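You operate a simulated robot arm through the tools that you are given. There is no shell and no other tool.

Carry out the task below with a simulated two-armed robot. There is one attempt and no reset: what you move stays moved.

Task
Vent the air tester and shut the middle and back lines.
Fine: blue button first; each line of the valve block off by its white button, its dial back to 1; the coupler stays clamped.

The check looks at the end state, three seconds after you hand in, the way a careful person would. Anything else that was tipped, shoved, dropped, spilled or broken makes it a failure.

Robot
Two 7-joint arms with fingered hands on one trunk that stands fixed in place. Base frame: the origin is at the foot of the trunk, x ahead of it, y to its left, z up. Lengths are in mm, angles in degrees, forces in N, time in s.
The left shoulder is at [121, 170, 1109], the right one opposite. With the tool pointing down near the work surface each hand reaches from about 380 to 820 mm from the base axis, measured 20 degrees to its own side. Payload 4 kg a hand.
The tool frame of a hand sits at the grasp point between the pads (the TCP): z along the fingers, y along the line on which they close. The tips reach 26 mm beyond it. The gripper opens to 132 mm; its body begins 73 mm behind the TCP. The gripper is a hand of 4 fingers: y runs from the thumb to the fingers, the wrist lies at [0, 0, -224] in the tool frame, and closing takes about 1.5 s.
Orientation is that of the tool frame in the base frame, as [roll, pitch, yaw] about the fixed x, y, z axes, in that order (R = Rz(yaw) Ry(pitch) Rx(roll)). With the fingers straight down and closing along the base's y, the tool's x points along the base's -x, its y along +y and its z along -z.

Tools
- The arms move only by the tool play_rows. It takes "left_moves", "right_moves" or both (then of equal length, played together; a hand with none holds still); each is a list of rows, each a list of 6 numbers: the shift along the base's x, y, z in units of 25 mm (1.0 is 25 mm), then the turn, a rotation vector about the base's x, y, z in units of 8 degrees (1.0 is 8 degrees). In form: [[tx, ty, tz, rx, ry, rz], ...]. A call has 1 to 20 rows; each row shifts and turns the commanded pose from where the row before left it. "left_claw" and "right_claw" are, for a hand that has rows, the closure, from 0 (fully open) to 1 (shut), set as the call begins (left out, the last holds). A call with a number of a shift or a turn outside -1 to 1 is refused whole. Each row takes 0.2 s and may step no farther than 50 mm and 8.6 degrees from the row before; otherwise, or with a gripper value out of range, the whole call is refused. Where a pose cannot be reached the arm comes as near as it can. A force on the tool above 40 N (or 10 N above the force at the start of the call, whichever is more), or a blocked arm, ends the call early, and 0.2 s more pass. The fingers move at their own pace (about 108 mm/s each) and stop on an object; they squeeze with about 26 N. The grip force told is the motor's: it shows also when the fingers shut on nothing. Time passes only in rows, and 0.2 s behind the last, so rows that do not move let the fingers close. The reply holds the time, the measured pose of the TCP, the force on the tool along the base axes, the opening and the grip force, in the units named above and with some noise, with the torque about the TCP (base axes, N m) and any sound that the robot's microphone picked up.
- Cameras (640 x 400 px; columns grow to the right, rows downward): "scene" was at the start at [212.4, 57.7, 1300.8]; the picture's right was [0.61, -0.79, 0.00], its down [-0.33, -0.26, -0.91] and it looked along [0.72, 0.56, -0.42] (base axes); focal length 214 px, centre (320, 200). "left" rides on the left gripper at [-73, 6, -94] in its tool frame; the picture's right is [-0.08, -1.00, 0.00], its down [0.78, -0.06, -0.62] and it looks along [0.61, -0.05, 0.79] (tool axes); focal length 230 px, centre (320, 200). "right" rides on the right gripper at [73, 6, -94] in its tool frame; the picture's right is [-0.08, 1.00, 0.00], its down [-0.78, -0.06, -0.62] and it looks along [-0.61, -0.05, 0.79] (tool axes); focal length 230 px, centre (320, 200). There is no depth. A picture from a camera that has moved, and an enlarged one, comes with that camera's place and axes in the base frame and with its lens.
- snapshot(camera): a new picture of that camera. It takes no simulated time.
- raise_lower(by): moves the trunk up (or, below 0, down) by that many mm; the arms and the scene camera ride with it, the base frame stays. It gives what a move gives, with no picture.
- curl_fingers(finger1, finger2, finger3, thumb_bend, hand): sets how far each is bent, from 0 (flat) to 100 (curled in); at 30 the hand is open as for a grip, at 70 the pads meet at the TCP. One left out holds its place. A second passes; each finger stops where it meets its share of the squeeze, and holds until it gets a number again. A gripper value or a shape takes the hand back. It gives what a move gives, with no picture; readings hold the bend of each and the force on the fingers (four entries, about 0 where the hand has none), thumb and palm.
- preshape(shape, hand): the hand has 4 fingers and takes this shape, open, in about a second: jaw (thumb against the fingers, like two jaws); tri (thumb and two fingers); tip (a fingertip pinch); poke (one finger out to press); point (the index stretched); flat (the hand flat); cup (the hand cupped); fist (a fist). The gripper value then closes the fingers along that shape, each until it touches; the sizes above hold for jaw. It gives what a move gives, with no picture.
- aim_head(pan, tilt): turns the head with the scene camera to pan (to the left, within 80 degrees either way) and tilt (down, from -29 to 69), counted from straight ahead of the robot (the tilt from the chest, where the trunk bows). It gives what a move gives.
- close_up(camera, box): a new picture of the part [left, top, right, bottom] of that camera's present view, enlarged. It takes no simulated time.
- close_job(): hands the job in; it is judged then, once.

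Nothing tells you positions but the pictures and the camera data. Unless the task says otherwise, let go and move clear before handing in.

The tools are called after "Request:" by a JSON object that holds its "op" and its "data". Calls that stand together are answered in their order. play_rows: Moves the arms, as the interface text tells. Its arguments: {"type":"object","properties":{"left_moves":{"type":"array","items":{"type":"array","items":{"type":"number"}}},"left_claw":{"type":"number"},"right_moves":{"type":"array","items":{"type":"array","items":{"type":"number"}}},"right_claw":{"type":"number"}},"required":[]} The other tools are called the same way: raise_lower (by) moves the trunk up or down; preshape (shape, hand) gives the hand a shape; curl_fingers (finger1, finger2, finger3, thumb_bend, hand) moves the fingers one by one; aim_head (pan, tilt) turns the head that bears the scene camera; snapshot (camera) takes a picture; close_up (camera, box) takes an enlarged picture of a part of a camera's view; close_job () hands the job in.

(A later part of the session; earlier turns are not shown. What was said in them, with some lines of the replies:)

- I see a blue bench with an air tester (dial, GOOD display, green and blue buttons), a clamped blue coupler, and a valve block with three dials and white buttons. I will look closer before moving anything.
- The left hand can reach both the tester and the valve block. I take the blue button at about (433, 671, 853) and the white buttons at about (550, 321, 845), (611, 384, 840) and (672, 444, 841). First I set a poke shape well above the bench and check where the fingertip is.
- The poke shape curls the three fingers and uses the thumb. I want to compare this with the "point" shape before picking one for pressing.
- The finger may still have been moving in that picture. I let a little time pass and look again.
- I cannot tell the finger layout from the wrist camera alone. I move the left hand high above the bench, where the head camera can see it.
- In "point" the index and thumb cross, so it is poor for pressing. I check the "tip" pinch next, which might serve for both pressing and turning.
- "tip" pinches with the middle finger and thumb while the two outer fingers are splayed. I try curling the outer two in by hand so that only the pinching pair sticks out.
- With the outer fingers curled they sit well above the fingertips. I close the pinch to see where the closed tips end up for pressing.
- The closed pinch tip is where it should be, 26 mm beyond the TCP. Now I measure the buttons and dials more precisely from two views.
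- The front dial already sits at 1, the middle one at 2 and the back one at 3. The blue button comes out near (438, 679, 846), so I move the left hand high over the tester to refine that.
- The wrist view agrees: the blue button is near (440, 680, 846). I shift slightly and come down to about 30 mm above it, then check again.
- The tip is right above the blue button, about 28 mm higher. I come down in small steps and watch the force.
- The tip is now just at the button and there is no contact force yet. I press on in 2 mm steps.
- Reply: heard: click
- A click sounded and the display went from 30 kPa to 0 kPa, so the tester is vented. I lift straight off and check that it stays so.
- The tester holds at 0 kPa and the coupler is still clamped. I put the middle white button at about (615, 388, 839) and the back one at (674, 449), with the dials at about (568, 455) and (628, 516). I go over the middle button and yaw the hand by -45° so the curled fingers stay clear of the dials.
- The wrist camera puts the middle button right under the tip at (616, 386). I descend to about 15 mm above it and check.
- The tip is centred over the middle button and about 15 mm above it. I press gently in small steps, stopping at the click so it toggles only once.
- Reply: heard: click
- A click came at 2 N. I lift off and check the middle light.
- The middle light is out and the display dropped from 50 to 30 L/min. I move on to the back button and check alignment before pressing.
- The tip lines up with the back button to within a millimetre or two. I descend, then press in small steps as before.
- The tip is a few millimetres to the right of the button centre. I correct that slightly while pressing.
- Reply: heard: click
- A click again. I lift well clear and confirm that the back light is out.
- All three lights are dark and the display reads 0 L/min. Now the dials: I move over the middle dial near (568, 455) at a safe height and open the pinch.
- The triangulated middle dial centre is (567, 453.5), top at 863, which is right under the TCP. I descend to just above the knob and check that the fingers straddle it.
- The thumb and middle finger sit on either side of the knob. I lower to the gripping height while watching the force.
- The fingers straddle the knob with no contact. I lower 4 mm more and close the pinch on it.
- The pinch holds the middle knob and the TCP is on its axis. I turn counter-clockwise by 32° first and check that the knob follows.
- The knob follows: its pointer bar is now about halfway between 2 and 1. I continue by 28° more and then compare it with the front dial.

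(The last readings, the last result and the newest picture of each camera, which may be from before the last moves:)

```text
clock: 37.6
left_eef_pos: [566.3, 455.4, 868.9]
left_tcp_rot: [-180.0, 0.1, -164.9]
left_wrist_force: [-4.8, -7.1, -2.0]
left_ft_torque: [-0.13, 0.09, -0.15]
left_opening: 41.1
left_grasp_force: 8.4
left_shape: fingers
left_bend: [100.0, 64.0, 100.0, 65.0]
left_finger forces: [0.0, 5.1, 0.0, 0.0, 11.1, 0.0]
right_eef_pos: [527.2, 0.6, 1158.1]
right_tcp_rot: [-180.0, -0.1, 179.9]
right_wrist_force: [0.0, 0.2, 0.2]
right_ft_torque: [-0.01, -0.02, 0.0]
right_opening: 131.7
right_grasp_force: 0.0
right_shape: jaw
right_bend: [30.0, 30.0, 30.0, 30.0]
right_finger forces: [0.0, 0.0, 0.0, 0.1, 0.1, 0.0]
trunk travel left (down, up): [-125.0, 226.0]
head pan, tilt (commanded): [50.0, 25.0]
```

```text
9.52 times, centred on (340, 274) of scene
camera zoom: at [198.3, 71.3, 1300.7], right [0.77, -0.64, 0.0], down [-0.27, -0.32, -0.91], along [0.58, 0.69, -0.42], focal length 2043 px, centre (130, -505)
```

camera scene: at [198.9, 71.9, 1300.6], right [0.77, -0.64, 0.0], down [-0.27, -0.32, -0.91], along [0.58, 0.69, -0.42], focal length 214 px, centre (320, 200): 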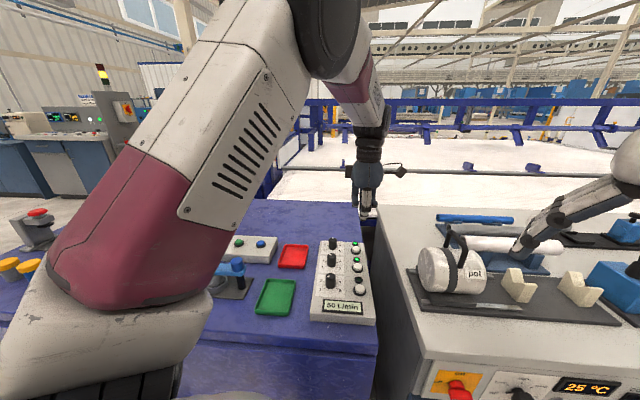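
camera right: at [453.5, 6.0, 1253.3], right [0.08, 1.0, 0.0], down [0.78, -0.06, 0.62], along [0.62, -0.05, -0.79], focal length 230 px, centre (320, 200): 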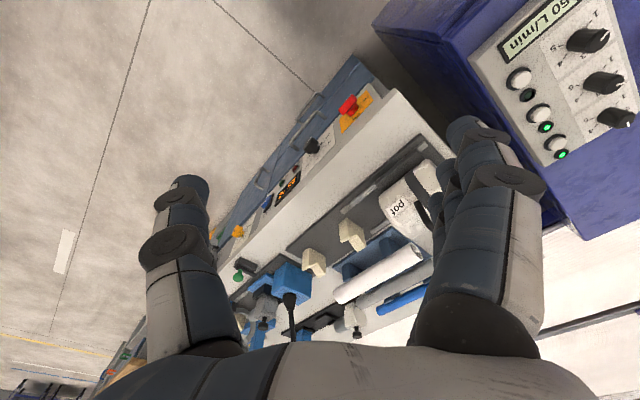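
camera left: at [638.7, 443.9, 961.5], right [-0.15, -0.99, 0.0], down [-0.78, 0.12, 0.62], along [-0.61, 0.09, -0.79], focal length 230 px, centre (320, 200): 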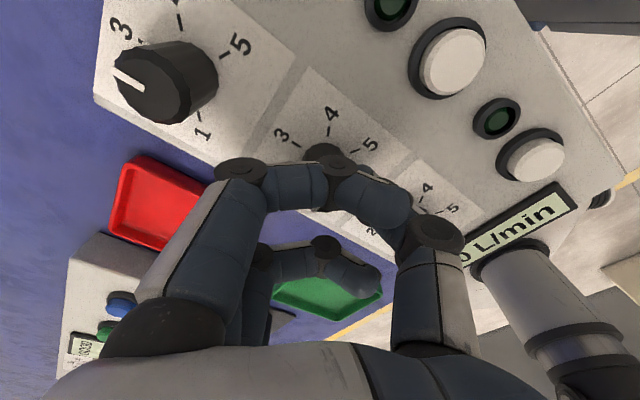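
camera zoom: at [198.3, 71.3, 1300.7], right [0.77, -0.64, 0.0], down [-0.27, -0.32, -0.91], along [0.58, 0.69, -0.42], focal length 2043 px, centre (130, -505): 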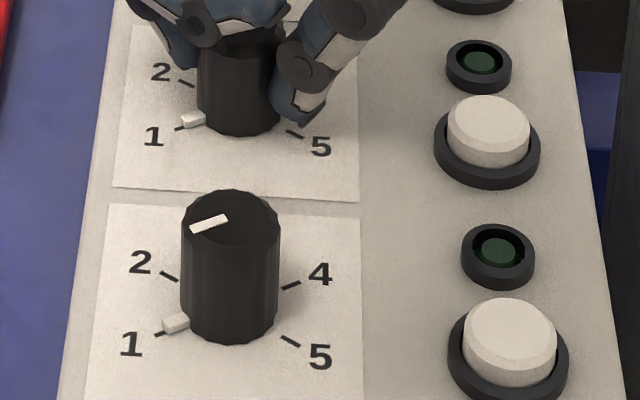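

The pointer bar on the middle dial now sits on the tick for 1, matching the front dial. I release and rise straight up, then verify.

Request:
{"op": "curl_fingers", "data": {"hand": "left", "finger1": 100, "finger2": 50, "finger3": 100, "thumb_bend": 50}}

Request:
{"op": "play_rows", "data": {"left_moves": [[0, 0, 0.4, 0, 0, 0], [0, 0, 1, 0, 0, 0], [0, 0, 1, 0, 0, 0], [0, 0, 1, 0, 0, 0], [0, 0, 1, 0, 0, 0], [0, 0, 1, 0, 0, 0], [0, 0, 0, 0, 0, 0]]}}

Request:
{"op": "close_up", "data": {"camera": "scene", "box": [315, 230, 371, 300]}}

Request:
{"op": "close_up", "data": {"camera": "right", "box": [560, 0, 640, 100]}}

Request:
{"op": "snapshot", "data": {"camera": "left"}}

```text
clock: 38.6
left_eef_pos: [567.5, 455.2, 866.5]
left_tcp_rot: [-180.0, 0.0, -164.9]
left_wrist_force: [0.0, 0.1, -0.3]
left_ft_torque: [0.02, 0.02, -0.04]
left_opening: 47.4
left_grasp_force: 0.0
left_shape: fingers
left_bend: [100.0, 50.0, 100.0, 50.0]
left_finger forces: [0.0, 0.0, 0.1, 0.1, 0.1, 0.0]
right_eef_pos: [525.6, 0.9, 1157.9]
right_tcp_rot: [180.0, 0.1, 180.0]
right_wrist_force: [0.2, -0.4, 0.4]
right_ft_torque: [-0.01, 0.02, -0.04]
right_opening: 131.5
right_grasp_force: 0.0
right_shape: jaw
right_bend: [30.0, 30.0, 30.0, 30.0]
right_finger forces: [0.0, 0.0, 0.1, 0.1, 0.0, 0.0]
trunk travel left (down, up): [-125.0, 226.0]
head pan, tilt (commanded): [50.0, 25.0]
```

```text
clock: 40.2
left_eef_pos: [568.0, 454.7, 1003.0]
left_tcp_rot: [180.0, 0.0, -164.9]
left_wrist_force: [1.1, -0.5, 0.1]
left_ft_torque: [-0.01, 0.02, 0.0]
left_opening: 47.5
left_grasp_force: 0.0
left_shape: fingers
left_bend: [100.0, 50.0, 100.0, 50.0]
left_finger forces: [0.1, 0.1, 0.0, 0.0, 0.0, 0.0]
right_eef_pos: [526.3, 1.2, 1158.3]
right_tcp_rot: [180.0, 0.0, -179.9]
right_wrist_force: [-0.1, -0.4, 0.7]
right_ft_torque: [-0.01, -0.01, -0.04]
right_opening: 131.8
right_grasp_force: 0.0
right_shape: jaw
right_bend: [30.0, 30.0, 30.0, 30.0]
right_finger forces: [0.0, 0.0, 0.0, 0.0, 0.1, 0.0]
trunk travel left (down, up): [-125.0, 226.0]
head pan, tilt (commanded): [50.0, 25.0]
```

```text
5.71 times, centred on (343, 265) of scene
camera zoom: at [199.1, 72.0, 1300.4], right [0.77, -0.64, 0.0], down [-0.27, -0.32, -0.91], along [0.58, 0.69, -0.42], focal length 1226 px, centre (189, -171)
```

zoom: 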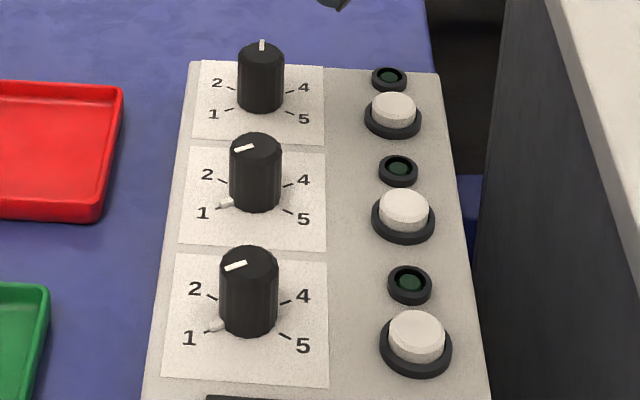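

```text
4.00 times, centred on (600, 50) of right
camera zoom: at [454.2, 6.2, 1252.8], right [0.08, 1.0, 0.0], down [0.79, -0.06, 0.62], along [0.61, -0.05, -0.79], focal length 920 px, centre (-800, 800)
```

zoom: 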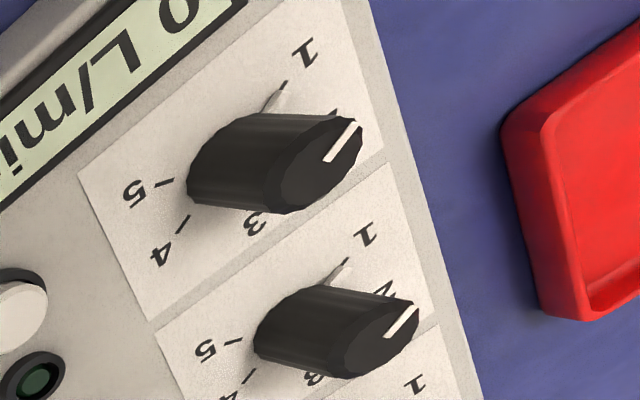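

```text
taken
camera left: at [636.8, 479.5, 1095.7], right [0.33, -0.94, 0.0], down [-0.74, -0.26, 0.62], along [-0.58, -0.21, -0.79], focal length 230 px, centre (320, 200)
```

left: 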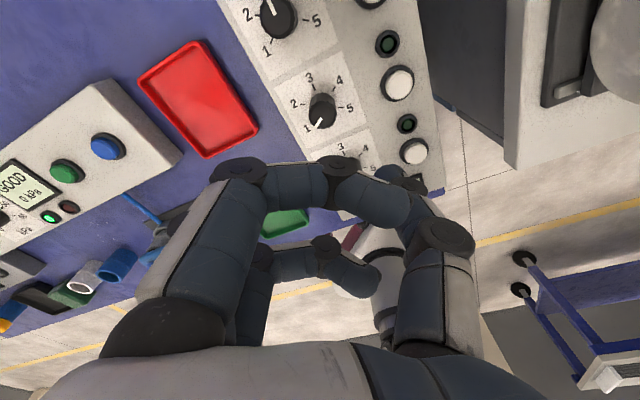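

The middle dial matches the front dial at 1. Next is the back dial near (627, 514), and I go there at height while yawing back to the first gripping angle.

Request:
{"op": "play_rows", "data": {"left_moves": [[0.2975, 0.295, 0, 0, 0, -0.9375], [0.2975, 0.295, 0, 0, 0, -0.9375], [0.2975, 0.295, 0, 0, 0, -0.9375], [0.2975, 0.295, 0, 0, 0, -0.9375], [0.2975, 0.295, 0, 0, 0, -0.9375], [0.2975, 0.295, 0, 0, 0, -0.9375], [0.2975, 0.295, 0, 0, 0, -0.9375], [0.2975, 0.295, 0, 0, 0, -0.9375], [0, 0, 0, 0, 0, 0]]}}

Request:
{"op": "snapshot", "data": {"camera": "left"}}

Request:
{"op": "close_up", "data": {"camera": "left", "box": [230, 60, 410, 160]}}

Request:
{"op": "close_up", "data": {"camera": "scene", "box": [310, 220, 370, 290]}}

```text
clock: 42.2
left_eef_pos: [625.8, 512.9, 1002.8]
left_tcp_rot: [-180.0, 0.0, 135.0]
left_wrist_force: [0.1, -0.8, -0.8]
left_ft_torque: [-0.02, 0.02, 0.03]
left_opening: 47.2
left_grasp_force: 0.0
left_shape: fingers
left_bend: [100.0, 50.0, 100.0, 50.0]
left_finger forces: [0.0, 0.1, 0.0, 0.0, 0.0, 0.0]
right_eef_pos: [526.6, 1.3, 1158.0]
right_tcp_rot: [180.0, 0.0, 180.0]
right_wrist_force: [0.6, -0.5, 0.3]
right_ft_torque: [-0.01, -0.01, 0.01]
right_opening: 131.9
right_grasp_force: 0.1
right_shape: jaw
right_bend: [30.0, 30.0, 30.0, 30.0]
right_finger forces: [0.1, 0.0, 0.0, 0.0, 0.0, 0.0]
trunk travel left (down, up): [-125.0, 226.0]
head pan, tilt (commanded): [50.0, 25.0]
```

```text
taken
camera left: at [681.0, 466.9, 1096.6], right [-0.65, -0.76, 0.0], down [-0.6, 0.51, 0.62], along [-0.47, 0.4, -0.79], focal length 230 px, centre (320, 200)
```

left: 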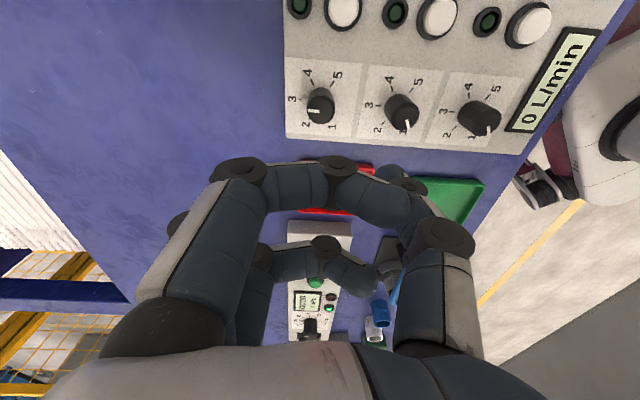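

```text
3.56 times, centred on (320, 110) of left
camera zoom: at [681.0, 466.9, 1096.6], right [-0.65, -0.76, 0.0], down [-0.6, 0.51, 0.62], along [-0.47, 0.4, -0.79], focal length 818 px, centre (320, 520)
```

zoom: 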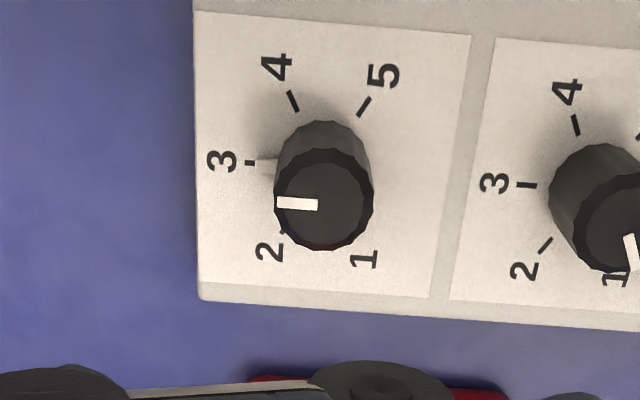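

```text
5.71 times, centred on (340, 255) of scene
camera zoom: at [198.6, 71.8, 1300.7], right [0.77, -0.64, 0.0], down [-0.27, -0.32, -0.91], along [0.58, 0.69, -0.42], focal length 1226 px, centre (206, -114)
```

zoom: 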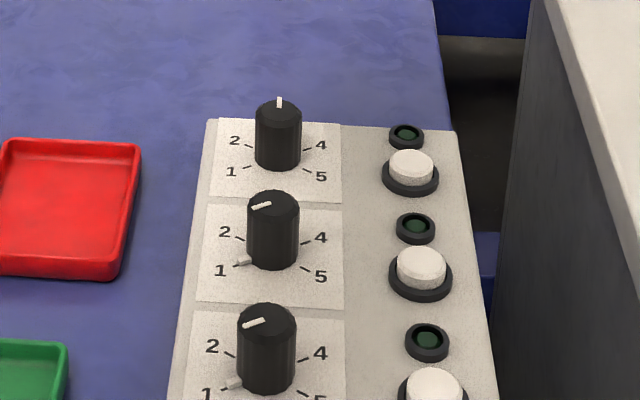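

The back dial is at about (627, 512.5), so I shift 1 mm and descend. I stop just above the knob to check.

Request:
{"op": "play_rows", "data": {"left_moves": [[0.036, -0.04, -1, 0, 0, 0], [0, 0, -1, 0, 0, 0], [0, 0, -1, 0, 0, 0], [0, 0, -1, 0, 0, 0], [0, 0, 0, 0, 0, 0]]}}

Request:
{"op": "close_up", "data": {"camera": "scene", "box": [310, 210, 370, 280]}}

Request:
{"op": "close_up", "data": {"camera": "right", "box": [540, 20, 640, 140]}}

Request:
{"op": "snapshot", "data": {"camera": "left"}}

```text
clock: 43.4
left_eef_pos: [628.1, 512.1, 902.9]
left_tcp_rot: [180.0, 0.0, 135.0]
left_wrist_force: [0.2, -0.3, -0.3]
left_ft_torque: [0.0, 0.02, -0.07]
left_opening: 47.4
left_grasp_force: 0.0
left_shape: fingers
left_bend: [100.0, 50.0, 100.0, 50.0]
left_finger forces: [0.0, 0.0, 0.0, 0.1, 0.1, 0.0]
right_eef_pos: [526.0, -0.1, 1158.0]
right_tcp_rot: [179.9, -0.1, -179.8]
right_wrist_force: [0.1, -1.0, 0.1]
right_ft_torque: [0.01, 0.01, 0.01]
right_opening: 131.9
right_grasp_force: 0.0
right_shape: jaw
right_bend: [30.0, 30.0, 30.0, 30.0]
right_finger forces: [0.0, 0.0, 0.1, 0.0, 0.0, 0.0]
trunk travel left (down, up): [-125.0, 226.0]
head pan, tilt (commanded): [50.0, 25.0]
```

```text
5.71 times, centred on (340, 245) of scene
camera zoom: at [198.3, 71.8, 1300.8], right [0.77, -0.64, 0.0], down [-0.27, -0.32, -0.91], along [0.58, 0.69, -0.42], focal length 1226 px, centre (206, -57)
```

zoom: 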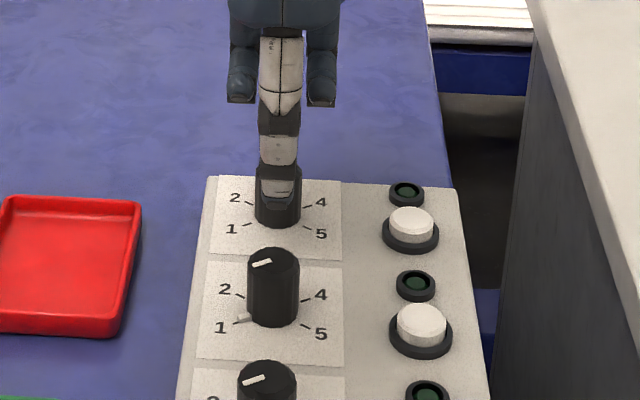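

```text
3.33 times, centred on (590, 80) of right
camera zoom: at [453.5, 5.9, 1253.4], right [0.08, 1.0, 0.0], down [0.78, -0.06, 0.62], along [0.62, -0.05, -0.79], focal length 767 px, centre (-580, 600)
```

zoom: 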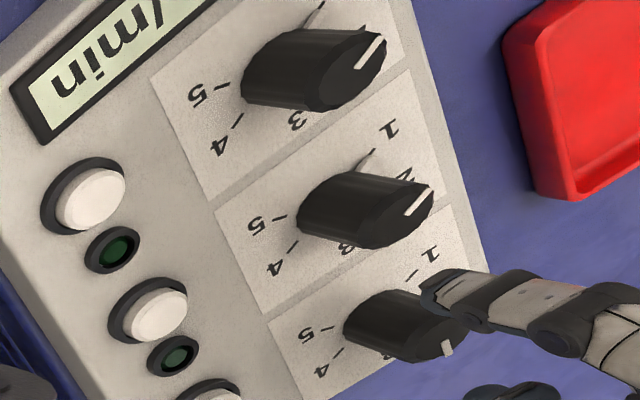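

```text
taken
camera left: at [683.2, 465.3, 996.7], right [-0.65, -0.76, 0.0], down [-0.6, 0.51, 0.62], along [-0.47, 0.4, -0.79], focal length 230 px, centre (320, 200)
```

left: 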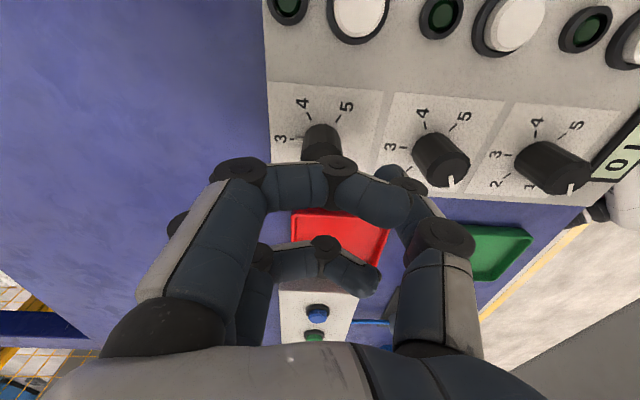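

Alignment looks good. I lower to gripping height and close the pinch on the back knob.

Request:
{"op": "play_rows", "data": {"left_moves": [[0, 0, -0.5, 0, 0, 0], [0, 0, -0.5, 0, 0, 0], [0, 0, -0.38, 0, 0, 0], [0, 0, 0, 0, 0, 0]]}}

Request:
{"op": "curl_fingers", "data": {"hand": "left", "finger1": 100, "finger2": 70, "finger3": 100, "thumb_bend": 70}}

Request:
{"op": "close_up", "data": {"camera": "scene", "box": [310, 210, 370, 280]}}

Request:
{"op": "close_up", "data": {"camera": "right", "box": [540, 20, 640, 140]}}

```text
clock: 44.4
left_eef_pos: [628.1, 513.5, 868.9]
left_tcp_rot: [180.0, 0.0, 135.0]
left_wrist_force: [0.2, 0.1, -0.6]
left_ft_torque: [-0.02, 0.0, 0.0]
left_opening: 47.4
left_grasp_force: 0.0
left_shape: fingers
left_bend: [100.0, 50.0, 100.0, 50.0]
left_finger forces: [0.0, 0.0, 0.1, 0.1, 0.0, 0.0]
right_eef_pos: [525.2, 0.1, 1158.9]
right_tcp_rot: [180.0, 0.0, -179.9]
right_wrist_force: [0.3, 0.3, 0.2]
right_ft_torque: [-0.01, 0.01, 0.01]
right_opening: 131.6
right_grasp_force: 0.0
right_shape: jaw
right_bend: [30.0, 30.0, 30.0, 30.0]
right_finger forces: [0.0, 0.0, 0.0, 0.1, 0.0, 0.1]
trunk travel left (down, up): [-125.0, 226.0]
head pan, tilt (commanded): [50.0, 25.0]
```

```text
clock: 45.4
left_eef_pos: [629.0, 513.4, 867.2]
left_tcp_rot: [-179.9, 0.0, 135.1]
left_wrist_force: [-5.1, -5.1, -5.0]
left_ft_torque: [-0.07, 0.07, -0.01]
left_opening: 41.2
left_grasp_force: 7.5
left_shape: fingers
left_bend: [100.0, 64.0, 100.0, 65.0]
left_finger forces: [0.1, 4.3, 0.0, 0.1, 10.8, 0.0]
right_eef_pos: [525.6, 0.7, 1158.3]
right_tcp_rot: [180.0, -0.1, -179.9]
right_wrist_force: [-0.1, -0.5, -0.6]
right_ft_torque: [0.03, -0.03, -0.01]
right_opening: 131.8
right_grasp_force: 0.2
right_shape: jaw
right_bend: [30.0, 30.0, 30.0, 30.0]
right_finger forces: [0.0, 0.0, 0.0, 0.0, 0.0, 0.0]
trunk travel left (down, up): [-125.0, 226.0]
head pan, tilt (commanded): [50.0, 25.0]
```

```text
5.71 times, centred on (340, 245) of scene
camera zoom: at [198.7, 71.8, 1300.5], right [0.77, -0.64, 0.0], down [-0.27, -0.32, -0.91], along [0.58, 0.69, -0.42], focal length 1226 px, centre (206, -57)
```

zoom: 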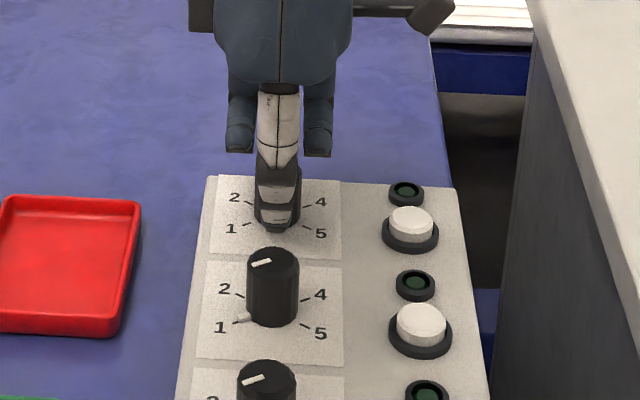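

```text
3.33 times, centred on (590, 80) of right
camera zoom: at [453.9, 5.9, 1253.0], right [0.08, 1.0, 0.0], down [0.78, -0.06, 0.62], along [0.61, -0.05, -0.79], focal length 767 px, centre (-580, 600)
```

zoom: 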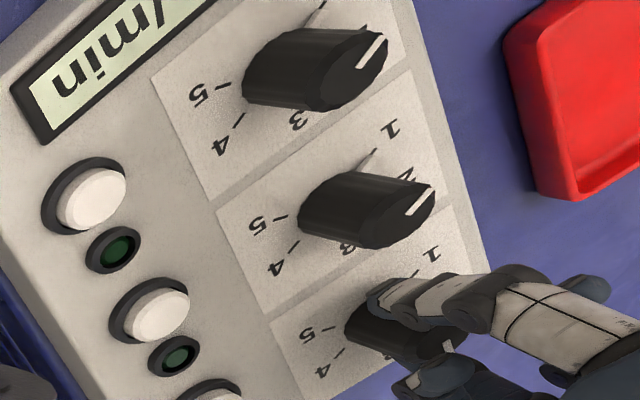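

The grip matches the one on the middle knob. I turn 60° counter-clockwise, from 3 to 2.

Request:
{"op": "play_rows", "data": {"left_moves": [[0, 0, 0, 0, 0, 1], [0, 0, 0, 0, 0, 1], [0, 0, 0, 0, 0, 1], [0, 0, 0, 0, 0, 1], [0, 0, 0, 0, 0, 1], [0, 0, 0, 0, 0, 1], [0, 0, 0, 0, 0, 1], [0, 0, 0, 0, 0, 0.5], [0, 0, 0, 0, 0, 0]]}}

Request:
{"op": "close_up", "data": {"camera": "scene", "box": [310, 210, 370, 280]}}

Request:
{"op": "close_up", "data": {"camera": "right", "box": [540, 20, 640, 140]}}

```text
clock: 47.4
left_eef_pos: [626.8, 513.8, 869.1]
left_tcp_rot: [-180.0, 0.0, -164.9]
left_wrist_force: [-5.8, -5.0, -7.1]
left_ft_torque: [-0.06, 0.14, -0.01]
left_opening: 41.1
left_grasp_force: 7.2
left_shape: fingers
left_bend: [100.0, 64.0, 100.0, 65.0]
left_finger forces: [0.1, 5.1, 0.0, 0.1, 8.6, 0.1]
right_eef_pos: [525.4, 1.6, 1157.9]
right_tcp_rot: [180.0, 0.0, -180.0]
right_wrist_force: [-0.5, -0.3, 0.2]
right_ft_torque: [0.0, 0.0, 0.01]
right_opening: 131.7
right_grasp_force: 0.0
right_shape: jaw
right_bend: [30.0, 30.0, 30.0, 30.0]
right_finger forces: [0.1, 0.1, 0.0, 0.0, 0.1, 0.1]
trunk travel left (down, up): [-125.0, 226.0]
head pan, tilt (commanded): [50.0, 25.0]
```

```text
5.71 times, centred on (340, 245) of scene
camera zoom: at [198.7, 71.8, 1300.6], right [0.77, -0.64, 0.0], down [-0.27, -0.32, -0.91], along [0.58, 0.69, -0.42], focal length 1226 px, centre (206, -57)
```

zoom: 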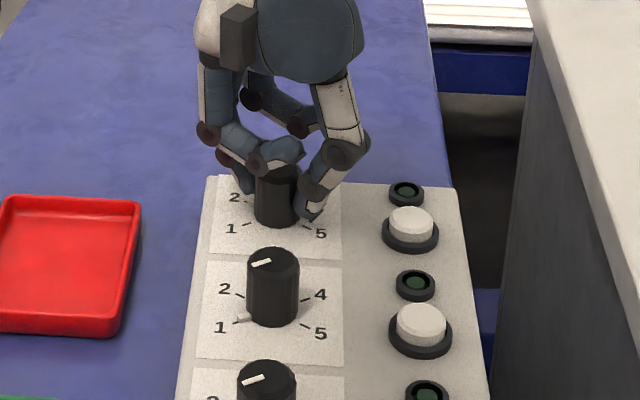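

```text
3.33 times, centred on (590, 80) of right
camera zoom: at [453.8, 6.0, 1253.1], right [0.08, 1.0, 0.0], down [0.78, -0.06, 0.62], along [0.61, -0.05, -0.79], focal length 767 px, centre (-580, 600)
```

zoom: 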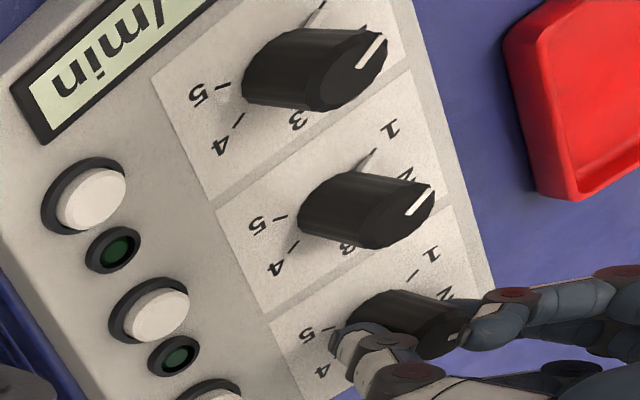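

The back knob turned to 2. I release, lift above the knob, yaw back 60° and grip again for the second half.

Request:
{"op": "curl_fingers", "data": {"hand": "left", "finger1": 100, "finger2": 50, "finger3": 100, "thumb_bend": 50}}

Request:
{"op": "play_rows", "data": {"left_moves": [[0, 0, 0.5, 0, 0, 0], [0, 0, 0.5, 0, 0, 0], [0, 0, 0.8, 0, 0, 0], [0, 0, 0, 0, 0, -0.9375], [0, 0, 0, 0, 0, -0.9375], [0, 0, 0, 0, 0, -0.9375], [0, 0, 0, 0, 0, -0.9375], [0, 0, 0, 0, 0, -0.9375], [0, 0, 0, 0, 0, -0.9375], [0, 0, 0, 0, 0, -0.9375], [0, 0, 0, 0, 0, -0.9375], [0, 0, 0, 0, 0, 0]]}}

Request:
{"op": "close_up", "data": {"camera": "scene", "box": [310, 210, 370, 280]}}

Request:
{"op": "close_up", "data": {"camera": "right", "box": [540, 20, 640, 140]}}

```text
clock: 48.4
left_eef_pos: [627.4, 514.2, 867.9]
left_tcp_rot: [180.0, 0.0, -165.0]
left_wrist_force: [0.0, 0.3, -1.0]
left_ft_torque: [-0.01, 0.01, 0.02]
left_opening: 47.4
left_grasp_force: 0.0
left_shape: fingers
left_bend: [100.0, 50.0, 100.0, 50.0]
left_finger forces: [0.1, 0.1, 0.0, 0.0, 0.0, 0.0]
right_eef_pos: [526.3, 1.6, 1157.7]
right_tcp_rot: [180.0, -0.1, 180.0]
right_wrist_force: [0.1, -0.1, 0.2]
right_ft_torque: [-0.03, 0.0, -0.02]
right_opening: 132.1
right_grasp_force: 0.1
right_shape: jaw
right_bend: [30.0, 30.0, 30.0, 30.0]
right_finger forces: [0.0, 0.0, 0.2, 0.1, 0.0, 0.0]
trunk travel left (down, up): [-125.0, 226.0]
head pan, tilt (commanded): [50.0, 25.0]
```

```text
clock: 51.0
left_eef_pos: [626.7, 513.9, 913.4]
left_tcp_rot: [-180.0, 0.0, 135.0]
left_wrist_force: [1.1, -0.1, 0.5]
left_ft_torque: [-0.03, -0.02, -0.02]
left_opening: 47.3
left_grasp_force: 0.0
left_shape: fingers
left_bend: [100.0, 50.0, 100.0, 50.0]
left_finger forces: [0.0, 0.1, 0.1, 0.0, 0.1, 0.0]
right_eef_pos: [525.8, 0.5, 1157.9]
right_tcp_rot: [-179.9, 0.1, -180.0]
right_wrist_force: [-0.9, 0.5, -0.1]
right_ft_torque: [-0.01, 0.03, 0.01]
right_opening: 131.6
right_grasp_force: 0.1
right_shape: jaw
right_bend: [30.0, 30.0, 30.0, 30.0]
right_finger forces: [0.0, 0.1, 0.1, 0.0, 0.0, 0.1]
trunk travel left (down, up): [-125.0, 226.0]
head pan, tilt (commanded): [50.0, 25.0]
```

```text
5.71 times, centred on (340, 245) of scene
camera zoom: at [198.8, 71.9, 1300.6], right [0.77, -0.64, 0.0], down [-0.27, -0.32, -0.91], along [0.58, 0.69, -0.42], focal length 1226 px, centre (206, -57)
```

zoom: 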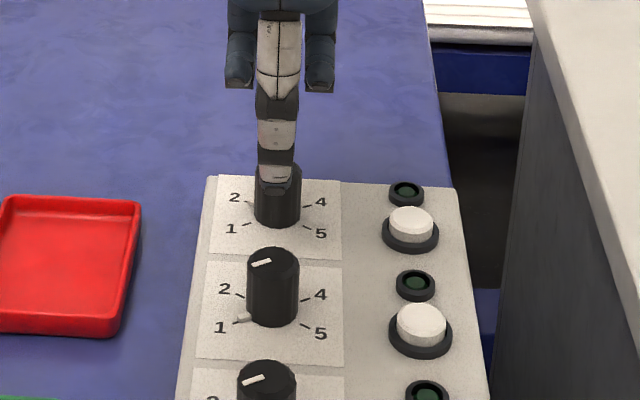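

```text
3.33 times, centred on (590, 80) of right
camera zoom: at [453.9, 6.0, 1253.1], right [0.08, 1.0, 0.0], down [0.78, -0.06, 0.62], along [0.61, -0.05, -0.79], focal length 767 px, centre (-580, 600)
```

zoom: 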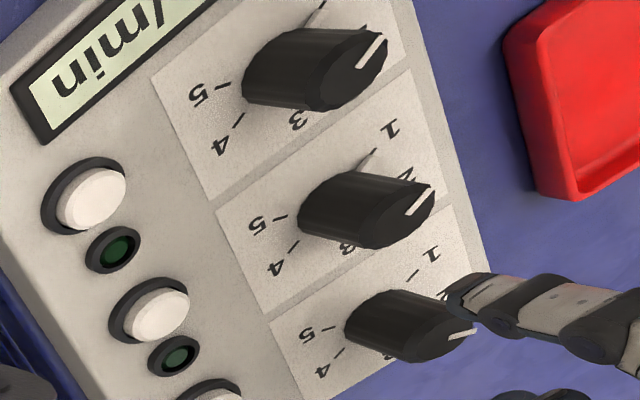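

The back pointer is at 2 now. I descend again and grip for the last 60°.

Request:
{"op": "play_rows", "data": {"left_moves": [[0, 0, -0.6, 0, 0, 0], [0, 0, -0.6, 0, 0, 0], [0, 0, -0.6, 0, 0, 0], [0, 0, 0, 0, 0, 0]]}}

Request:
{"op": "curl_fingers", "data": {"hand": "left", "finger1": 100, "finger2": 70, "finger3": 100, "thumb_bend": 70}}

Request:
{"op": "close_up", "data": {"camera": "scene", "box": [310, 210, 370, 280]}}

```text
clock: 52.0
left_eef_pos: [628.2, 512.3, 867.6]
left_tcp_rot: [-179.9, 0.1, 135.0]
left_wrist_force: [-1.2, 0.4, 0.3]
left_ft_torque: [0.0, 0.03, 0.0]
left_opening: 47.2
left_grasp_force: 0.1
left_shape: fingers
left_bend: [100.0, 50.0, 100.0, 50.0]
left_finger forces: [0.0, 0.1, 0.1, 0.0, 0.0, 0.0]
right_eef_pos: [526.9, 1.5, 1159.0]
right_tcp_rot: [-180.0, 0.0, -180.0]
right_wrist_force: [-0.9, 0.4, -0.7]
right_ft_torque: [0.02, 0.02, -0.01]
right_opening: 131.6
right_grasp_force: 0.1
right_shape: jaw
right_bend: [30.0, 30.0, 30.0, 30.0]
right_finger forces: [0.1, 0.0, 0.1, 0.1, 0.1, 0.0]
trunk travel left (down, up): [-125.0, 226.0]
head pan, tilt (commanded): [50.0, 25.0]
```

```text
clock: 53.0
left_eef_pos: [627.3, 512.7, 868.4]
left_tcp_rot: [-179.9, 0.0, 135.0]
left_wrist_force: [-3.6, -4.7, -3.1]
left_ft_torque: [-0.04, 0.05, -0.05]
left_opening: 41.1
left_grasp_force: 7.4
left_shape: fingers
left_bend: [100.0, 64.0, 100.0, 65.0]
left_finger forces: [0.0, 4.6, 0.0, 0.1, 10.2, 0.0]
right_eef_pos: [526.5, 0.0, 1157.9]
right_tcp_rot: [-179.9, 0.0, 180.0]
right_wrist_force: [0.3, 0.1, 0.1]
right_ft_torque: [0.03, 0.01, -0.06]
right_opening: 131.9
right_grasp_force: 0.0
right_shape: jaw
right_bend: [30.0, 30.0, 30.0, 30.0]
right_finger forces: [0.0, 0.1, 0.1, 0.0, 0.1, 0.0]
trunk travel left (down, up): [-125.0, 226.0]
head pan, tilt (commanded): [50.0, 25.0]
```

```text
5.71 times, centred on (340, 245) of scene
camera zoom: at [198.8, 71.8, 1300.5], right [0.77, -0.64, 0.0], down [-0.27, -0.32, -0.91], along [0.58, 0.69, -0.42], focal length 1226 px, centre (206, -57)
```

zoom: 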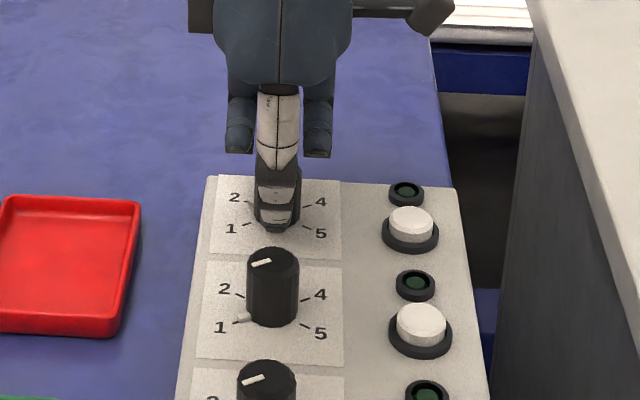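

The grip is the same as before. I turn the remaining 60° and compare with the other dials.

Request:
{"op": "play_rows", "data": {"left_moves": [[0, 0, 0, 0, 0, 1], [0, 0, 0, 0, 0, 1], [0, 0, 0, 0, 0, 1], [0, 0, 0, 0, 0, 1], [0, 0, 0, 0, 0, 1], [0, 0, 0, 0, 0, 1], [0, 0, 0, 0, 0, 1], [0, 0, 0, 0, 0, 0.5], [0, 0, 0, 0, 0, 0]]}}

Request:
{"op": "close_up", "data": {"camera": "scene", "box": [322, 238, 358, 280]}}

Request:
{"op": "close_up", "data": {"camera": "right", "box": [580, 20, 640, 120]}}

```text
clock: 55.0
left_eef_pos: [627.0, 513.0, 868.1]
left_tcp_rot: [179.9, 0.0, -165.0]
left_wrist_force: [-3.2, -5.0, -6.0]
left_ft_torque: [-0.05, 0.1, -0.08]
left_opening: 40.9
left_grasp_force: 6.6
left_shape: fingers
left_bend: [100.0, 64.0, 100.0, 65.0]
left_finger forces: [0.0, 5.1, 0.0, 0.0, 9.2, 0.0]
right_eef_pos: [525.9, 0.5, 1158.2]
right_tcp_rot: [180.0, 0.0, -180.0]
right_wrist_force: [0.1, 0.7, -0.4]
right_ft_torque: [0.01, 0.0, 0.0]
right_opening: 131.9
right_grasp_force: 0.1
right_shape: jaw
right_bend: [30.0, 30.0, 30.0, 30.0]
right_finger forces: [0.0, 0.0, 0.0, 0.0, 0.0, 0.0]
trunk travel left (down, up): [-125.0, 226.0]
head pan, tilt (commanded): [50.0, 25.0]
```

```text
9.52 times, centred on (340, 259) of scene
camera zoom: at [198.9, 71.8, 1300.6], right [0.77, -0.64, 0.0], down [-0.27, -0.32, -0.91], along [0.58, 0.69, -0.42], focal length 2043 px, centre (130, -362)
```

zoom: 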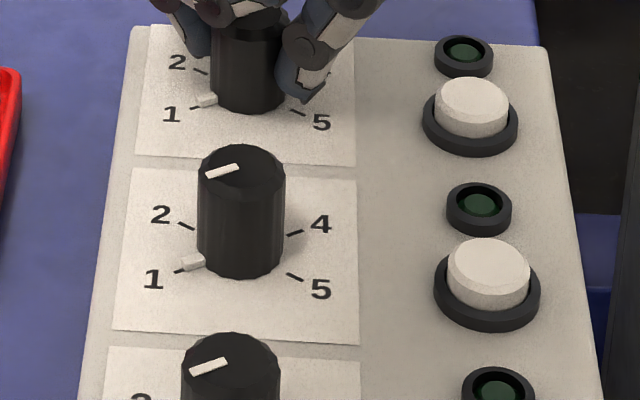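

```text
4.00 times, centred on (610, 70) of right
camera zoom: at [454.0, 5.9, 1253.0], right [0.08, 1.0, 0.0], down [0.78, -0.06, 0.62], along [0.61, -0.05, -0.79], focal length 920 px, centre (-840, 720)
```

zoom: 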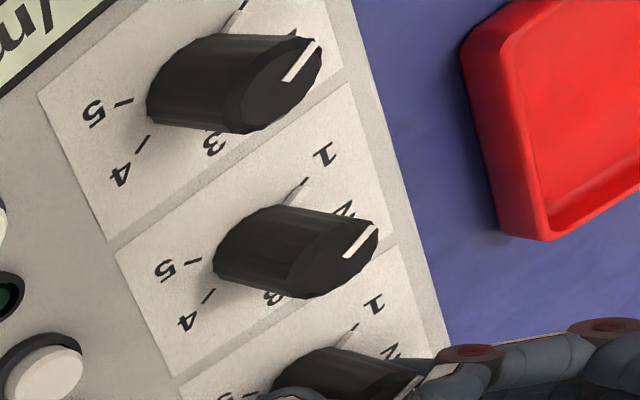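

Request:
{"op": "close_up", "data": {"camera": "scene", "box": [331, 243, 347, 253]}}

Request:
{"op": "close_up", "data": {"camera": "scene", "box": [329, 259, 345, 269]}}

Request:
{"op": "close_up", "data": {"camera": "right", "box": [610, 85, 640, 120]}}

```text
16.00 times, centred on (339, 248) of scene
camera zoom: at [198.9, 71.8, 1300.6], right [0.77, -0.64, 0.0], down [-0.27, -0.32, -0.91], along [0.58, 0.69, -0.42], focal length 3432 px, centre (16, -568)
```

zoom: 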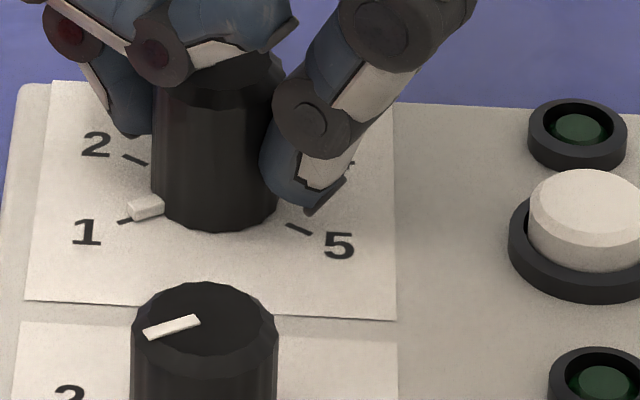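

```text
16.00 times, centred on (337, 264) of scene
camera zoom: at [198.9, 71.8, 1300.6], right [0.77, -0.64, 0.0], down [-0.27, -0.32, -0.91], along [0.58, 0.69, -0.42], focal length 3432 px, centre (48, -824)
```

zoom: 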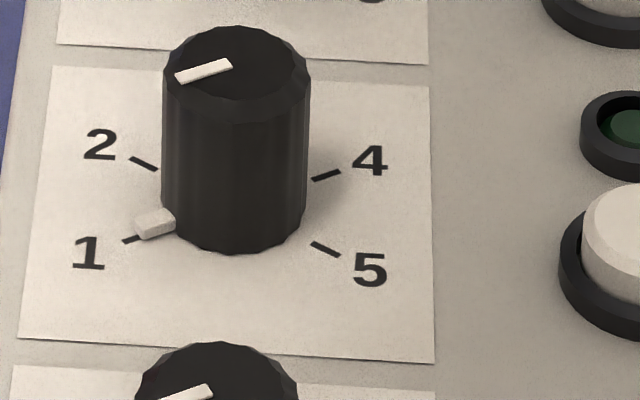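

```text
11.43 times, centred on (625, 102) of right
camera zoom: at [454.0, 5.9, 1253.0], right [0.08, 1.0, 0.0], down [0.78, -0.06, 0.62], along [0.61, -0.05, -0.79], focal length 2629 px, centre (-3166, 1314)
```

zoom: 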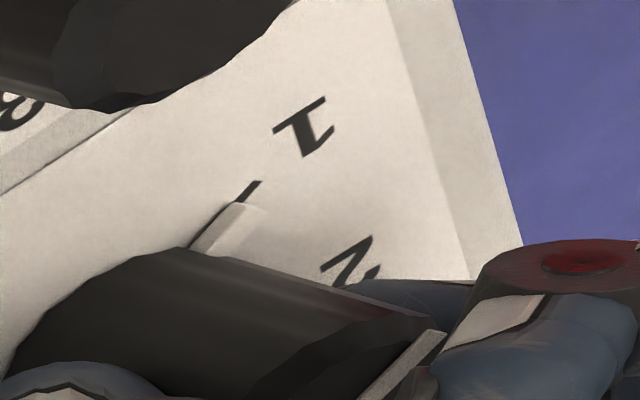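

Request:
{"op": "close_up", "data": {"camera": "right", "box": [595, 45, 625, 80]}}

Request:
{"op": "close_up", "data": {"camera": "right", "box": [582, 0, 618, 40]}}

Request:
{"op": "close_up", "data": {"camera": "scene", "box": [327, 279, 343, 289]}}

```text
11.43 times, centred on (610, 62) of right
camera zoom: at [454.0, 5.9, 1253.0], right [0.08, 1.0, 0.0], down [0.78, -0.06, 0.62], along [0.61, -0.05, -0.79], focal length 2629 px, centre (-2994, 1771)
```

zoom: 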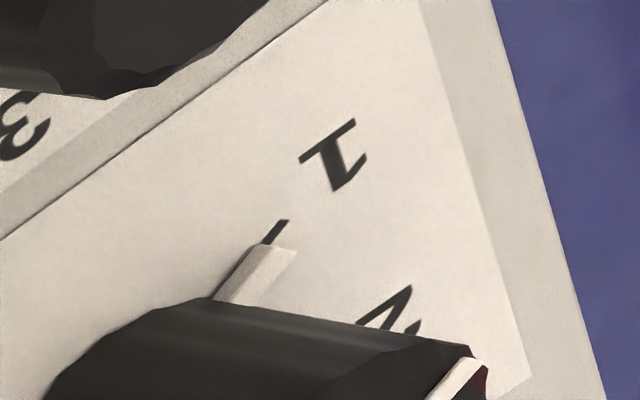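

```text
10.00 times, centred on (600, 20) of right
camera zoom: at [454.0, 5.9, 1253.0], right [0.08, 1.0, 0.0], down [0.78, -0.06, 0.62], along [0.61, -0.05, -0.79], focal length 2301 px, centre (-2480, 2000)
```

zoom: 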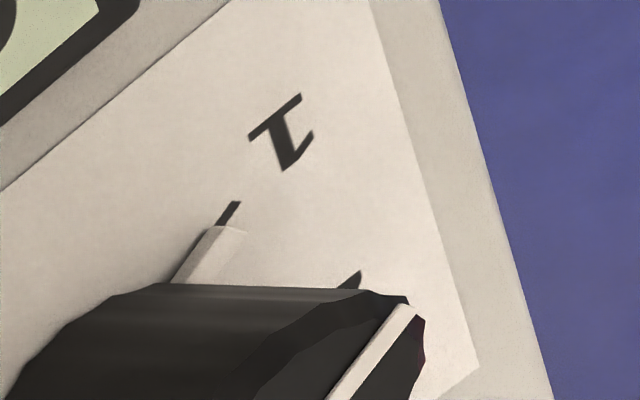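

```text
16.00 times, centred on (335, 284) of scene
camera zoom: at [198.9, 71.8, 1300.6], right [0.77, -0.64, 0.0], down [-0.27, -0.32, -0.91], along [0.58, 0.69, -0.42], focal length 3432 px, centre (80, -1144)
```

zoom: 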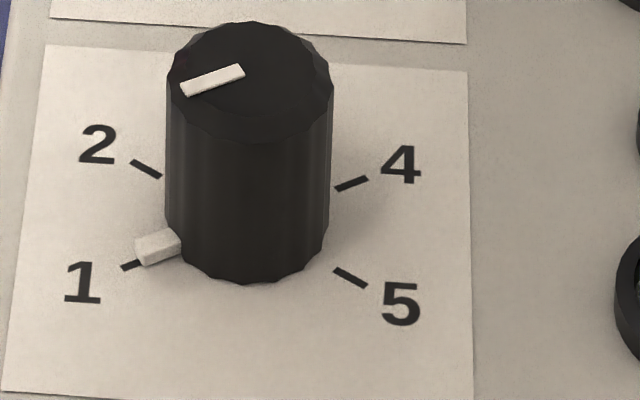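

All three pointer bars now sit on their ticks for 1 in the same way. I release the back knob, rise straight up and move clear.

Request:
{"op": "curl_fingers", "data": {"hand": "left", "finger1": 100, "finger2": 50, "finger3": 100, "thumb_bend": 50}}

Request:
{"op": "play_rows", "data": {"left_moves": [[0, 0, 0.5, 0, 0, 0], [0, 0, 0.5, 0, 0, 0], [0, 0, 1, 0, 0, 0], [0, 0, 1, 0, 0, 0], [0, 0, 1, 0, 0, 0], [0, 0, 1, 0, 0, 0], [0, 0, 1, 0, 0, 0], [0, 0, 1, 0, 0, 0], [0, 0, 1, 0, 0, 0], [0, 0, 0, 0, 0, 0]]}}

Request:
{"op": "close_up", "data": {"camera": "scene", "box": [310, 230, 380, 320]}}

Request:
{"op": "close_up", "data": {"camera": "right", "box": [560, 0, 640, 120]}}

Request:
{"op": "snapshot", "data": {"camera": "left"}}

Request:
{"op": "snapshot", "data": {"camera": "scene"}}

```text
clock: 56.0
left_eef_pos: [627.0, 512.3, 869.4]
left_tcp_rot: [-179.9, 0.1, -165.0]
left_wrist_force: [0.5, 0.2, 0.4]
left_ft_torque: [0.0, 0.03, 0.01]
left_opening: 47.3
left_grasp_force: 0.2
left_shape: fingers
left_bend: [100.0, 50.0, 100.0, 50.0]
left_finger forces: [0.0, 0.1, 0.0, 0.0, 0.1, 0.0]
right_eef_pos: [525.6, 0.6, 1159.0]
right_tcp_rot: [-180.0, 0.0, 179.9]
right_wrist_force: [0.3, 0.4, -0.1]
right_ft_torque: [-0.04, -0.02, -0.01]
right_opening: 131.8
right_grasp_force: 0.0
right_shape: jaw
right_bend: [30.0, 30.0, 30.0, 30.0]
right_finger forces: [0.0, 0.0, 0.1, 0.0, 0.0, 0.0]
trunk travel left (down, up): [-125.0, 226.0]
head pan, tilt (commanded): [50.0, 25.0]
```

```text
clock: 58.2
left_eef_pos: [627.6, 513.8, 1067.5]
left_tcp_rot: [179.9, 0.0, -164.9]
left_wrist_force: [1.3, -0.2, 0.0]
left_ft_torque: [0.02, 0.01, 0.01]
left_opening: 47.5
left_grasp_force: 0.0
left_shape: fingers
left_bend: [100.0, 50.0, 100.0, 50.0]
left_finger forces: [0.1, 0.0, 0.1, 0.0, 0.0, 0.0]
right_eef_pos: [526.1, 0.3, 1158.7]
right_tcp_rot: [-180.0, 0.0, -180.0]
right_wrist_force: [-0.2, -0.4, -0.5]
right_ft_torque: [-0.03, 0.02, 0.01]
right_opening: 131.7
right_grasp_force: 0.0
right_shape: jaw
right_bend: [30.0, 30.0, 30.0, 30.0]
right_finger forces: [0.1, 0.0, 0.0, 0.0, 0.0, 0.1]
trunk travel left (down, up): [-125.0, 226.0]
head pan, tilt (commanded): [50.0, 25.0]
```

```text
4.44 times, centred on (345, 275) of scene
camera zoom: at [199.1, 72.1, 1300.4], right [0.77, -0.64, 0.0], down [-0.27, -0.32, -0.91], along [0.58, 0.69, -0.42], focal length 953 px, centre (209, -133)
```

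zoom: 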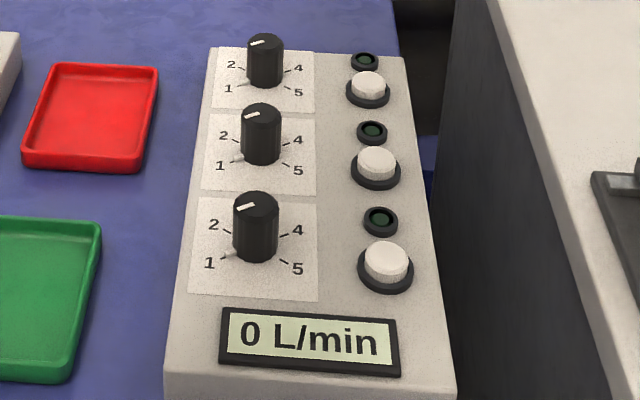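

```text
3.33 times, centred on (600, 60) of right
camera zoom: at [454.2, 6.2, 1252.8], right [0.08, 1.0, 0.0], down [0.79, -0.06, 0.62], along [0.61, -0.05, -0.79], focal length 767 px, centre (-613, 667)
```

zoom: 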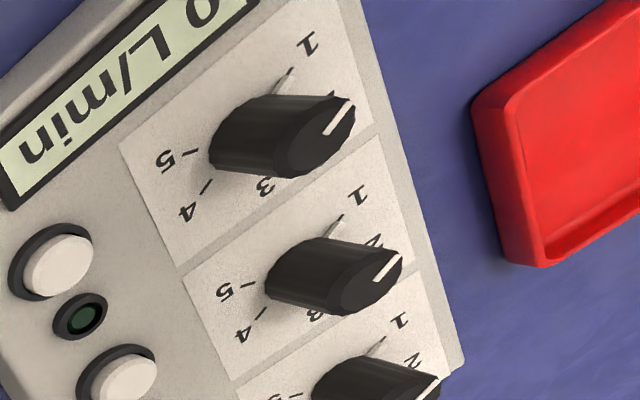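

```text
taken
camera left: at [696.4, 538.7, 1162.5], right [0.33, -0.94, 0.0], down [-0.74, -0.26, 0.62], along [-0.58, -0.21, -0.79], focal length 230 px, centre (320, 200)
```

left: 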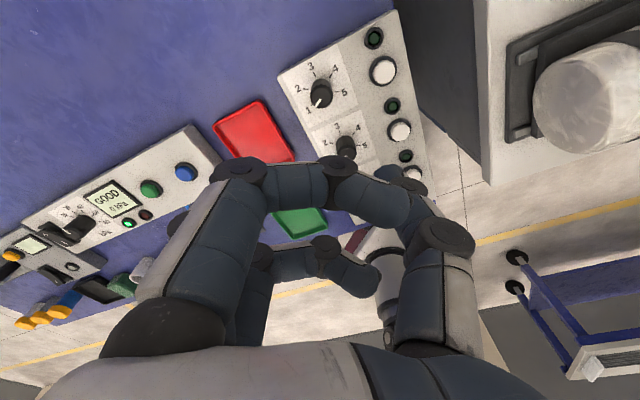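

```text
taken
camera scene: at [199.1, 72.1, 1300.4], right [0.77, -0.64, 0.0], down [-0.27, -0.32, -0.91], along [0.58, 0.69, -0.42], focal length 214 px, centre (320, 200)
```

scene: 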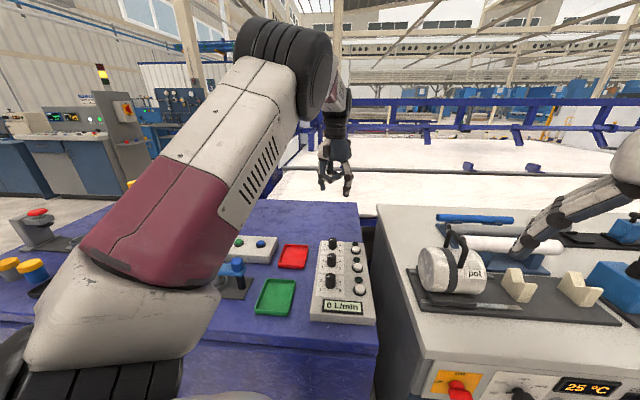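

Everything reads as wanted: 0 L/min, all line lights dark, all dials at 1. I rise a little more and make a final check of the tester and coupler.

Request:
{"op": "play_rows", "data": {"left_moves": [[-0.5, 0, 1, 0, 0, 0], [-0.5, 0, 1, 0, 0, 0], [-0.5, 0, 1, 0, 0, 0], [-0.5, 0, 1, 0, 0, 0], [0, 0, 0, 0, 0, 0]]}}

Request:
{"op": "close_up", "data": {"camera": "left", "box": [0, 100, 240, 300]}}

Request:
{"op": "close_up", "data": {"camera": "scene", "box": [190, 220, 310, 320]}}

Request:
{"op": "snapshot", "data": {"camera": "left"}}

```text
clock: 59.4
left_eef_pos: [578.6, 511.3, 1167.2]
left_tcp_rot: [180.0, 0.1, -165.0]
left_wrist_force: [0.4, 0.2, -0.3]
left_ft_torque: [0.01, 0.03, -0.01]
left_opening: 47.5
left_grasp_force: 0.1
left_shape: fingers
left_bend: [100.0, 50.0, 100.0, 50.0]
left_finger forces: [0.0, 0.0, 0.1, 0.1, 0.0, 0.0]
right_eef_pos: [526.1, 1.1, 1157.6]
right_tcp_rot: [-180.0, -0.1, 180.0]
right_wrist_force: [0.5, -0.9, -0.3]
right_ft_torque: [-0.02, 0.01, -0.02]
right_opening: 131.9
right_grasp_force: 0.0
right_shape: jaw
right_bend: [30.0, 30.0, 30.0, 30.0]
right_finger forces: [0.1, 0.1, 0.1, 0.0, 0.0, 0.1]
trunk travel left (down, up): [-125.0, 226.0]
head pan, tilt (commanded): [50.0, 25.0]
```

```text
2.00 times, centred on (120, 200) of left
camera zoom: at [646.8, 537.8, 1261.6], right [0.33, -0.94, 0.0], down [-0.74, -0.26, 0.62], along [-0.58, -0.21, -0.79], focal length 460 px, centre (720, 200)
```

zoom: 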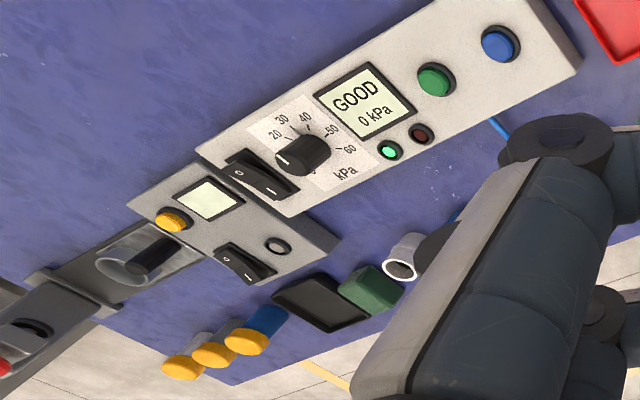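

```text
4.00 times, centred on (250, 270) of scene
camera zoom: at [199.3, 72.1, 1300.4], right [0.77, -0.64, 0.0], down [-0.27, -0.32, -0.91], along [0.58, 0.69, -0.42], focal length 858 px, centre (600, -80)
```

zoom: 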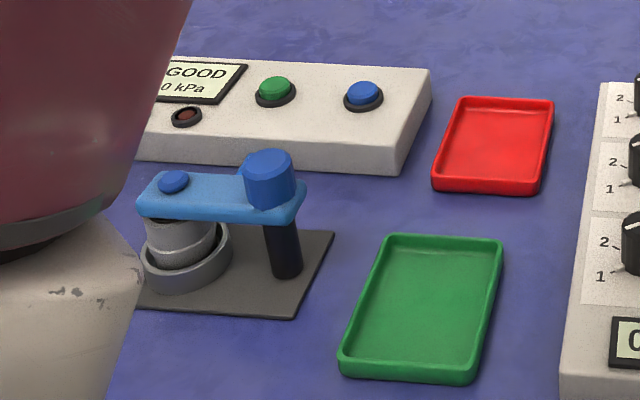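

```text
taken
camera left: at [646.8, 537.8, 1261.6], right [0.33, -0.94, 0.0], down [-0.74, -0.26, 0.62], along [-0.58, -0.21, -0.79], focal length 230 px, centre (320, 200)
```

left: 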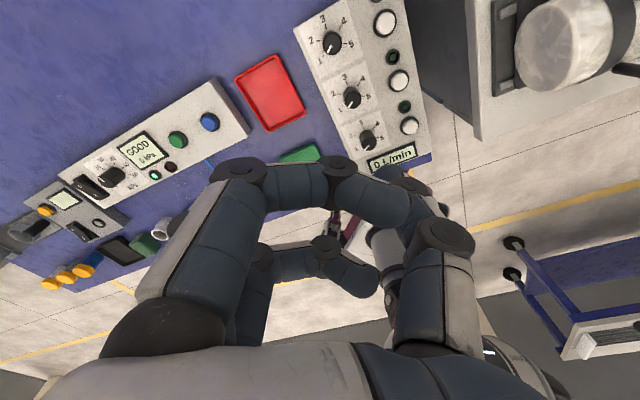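

Request:
{"op": "close_up", "data": {"camera": "left", "box": [290, 0, 440, 180]}}

```text
2.22 times, centred on (365, 90) of left
camera zoom: at [646.8, 537.8, 1261.6], right [0.33, -0.94, 0.0], down [-0.74, -0.26, 0.62], along [-0.58, -0.21, -0.79], focal length 511 px, centre (220, 444)
```

zoom: 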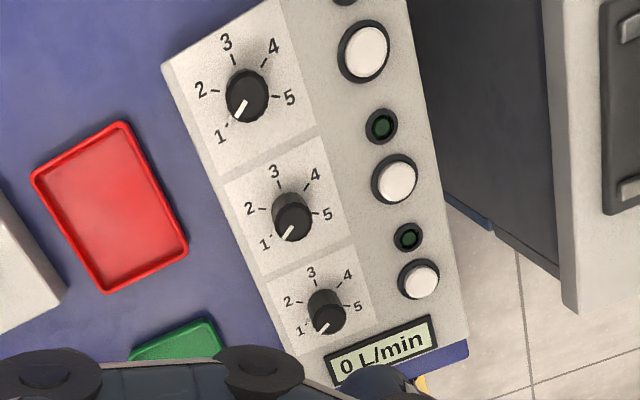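

The tester shows 0 kPa and the coupler is still clamped. All three dials point at 1, the line lights are dark and the hand is clear, so I hand the job in.

Request:
{"op": "close_job", "data": {}}

```text
The job is handed in.
```

The air tester is vented and the middle and back lines are shut. I handed the job in with the hand clear of the bench; no check result has come back.

- **Tester:** I pressed the blue button first. The display went from 30 kPa to 0 kPa and stayed there.
- **Middle line:** I switched it off with its white button and its light went out. Its dial went from 2 back to 1.
- **Back line:** I switched it off the same way. Its dial went from 3 back to 1, in two 60° turns.
- **Valve block:** The display reads 0 L/min. The front line was already off with its dial at 1, so I left it alone.
- **Coupler:** It is still clamped, and I did not touch it.

In the final pictures nothing else on the bench had moved.
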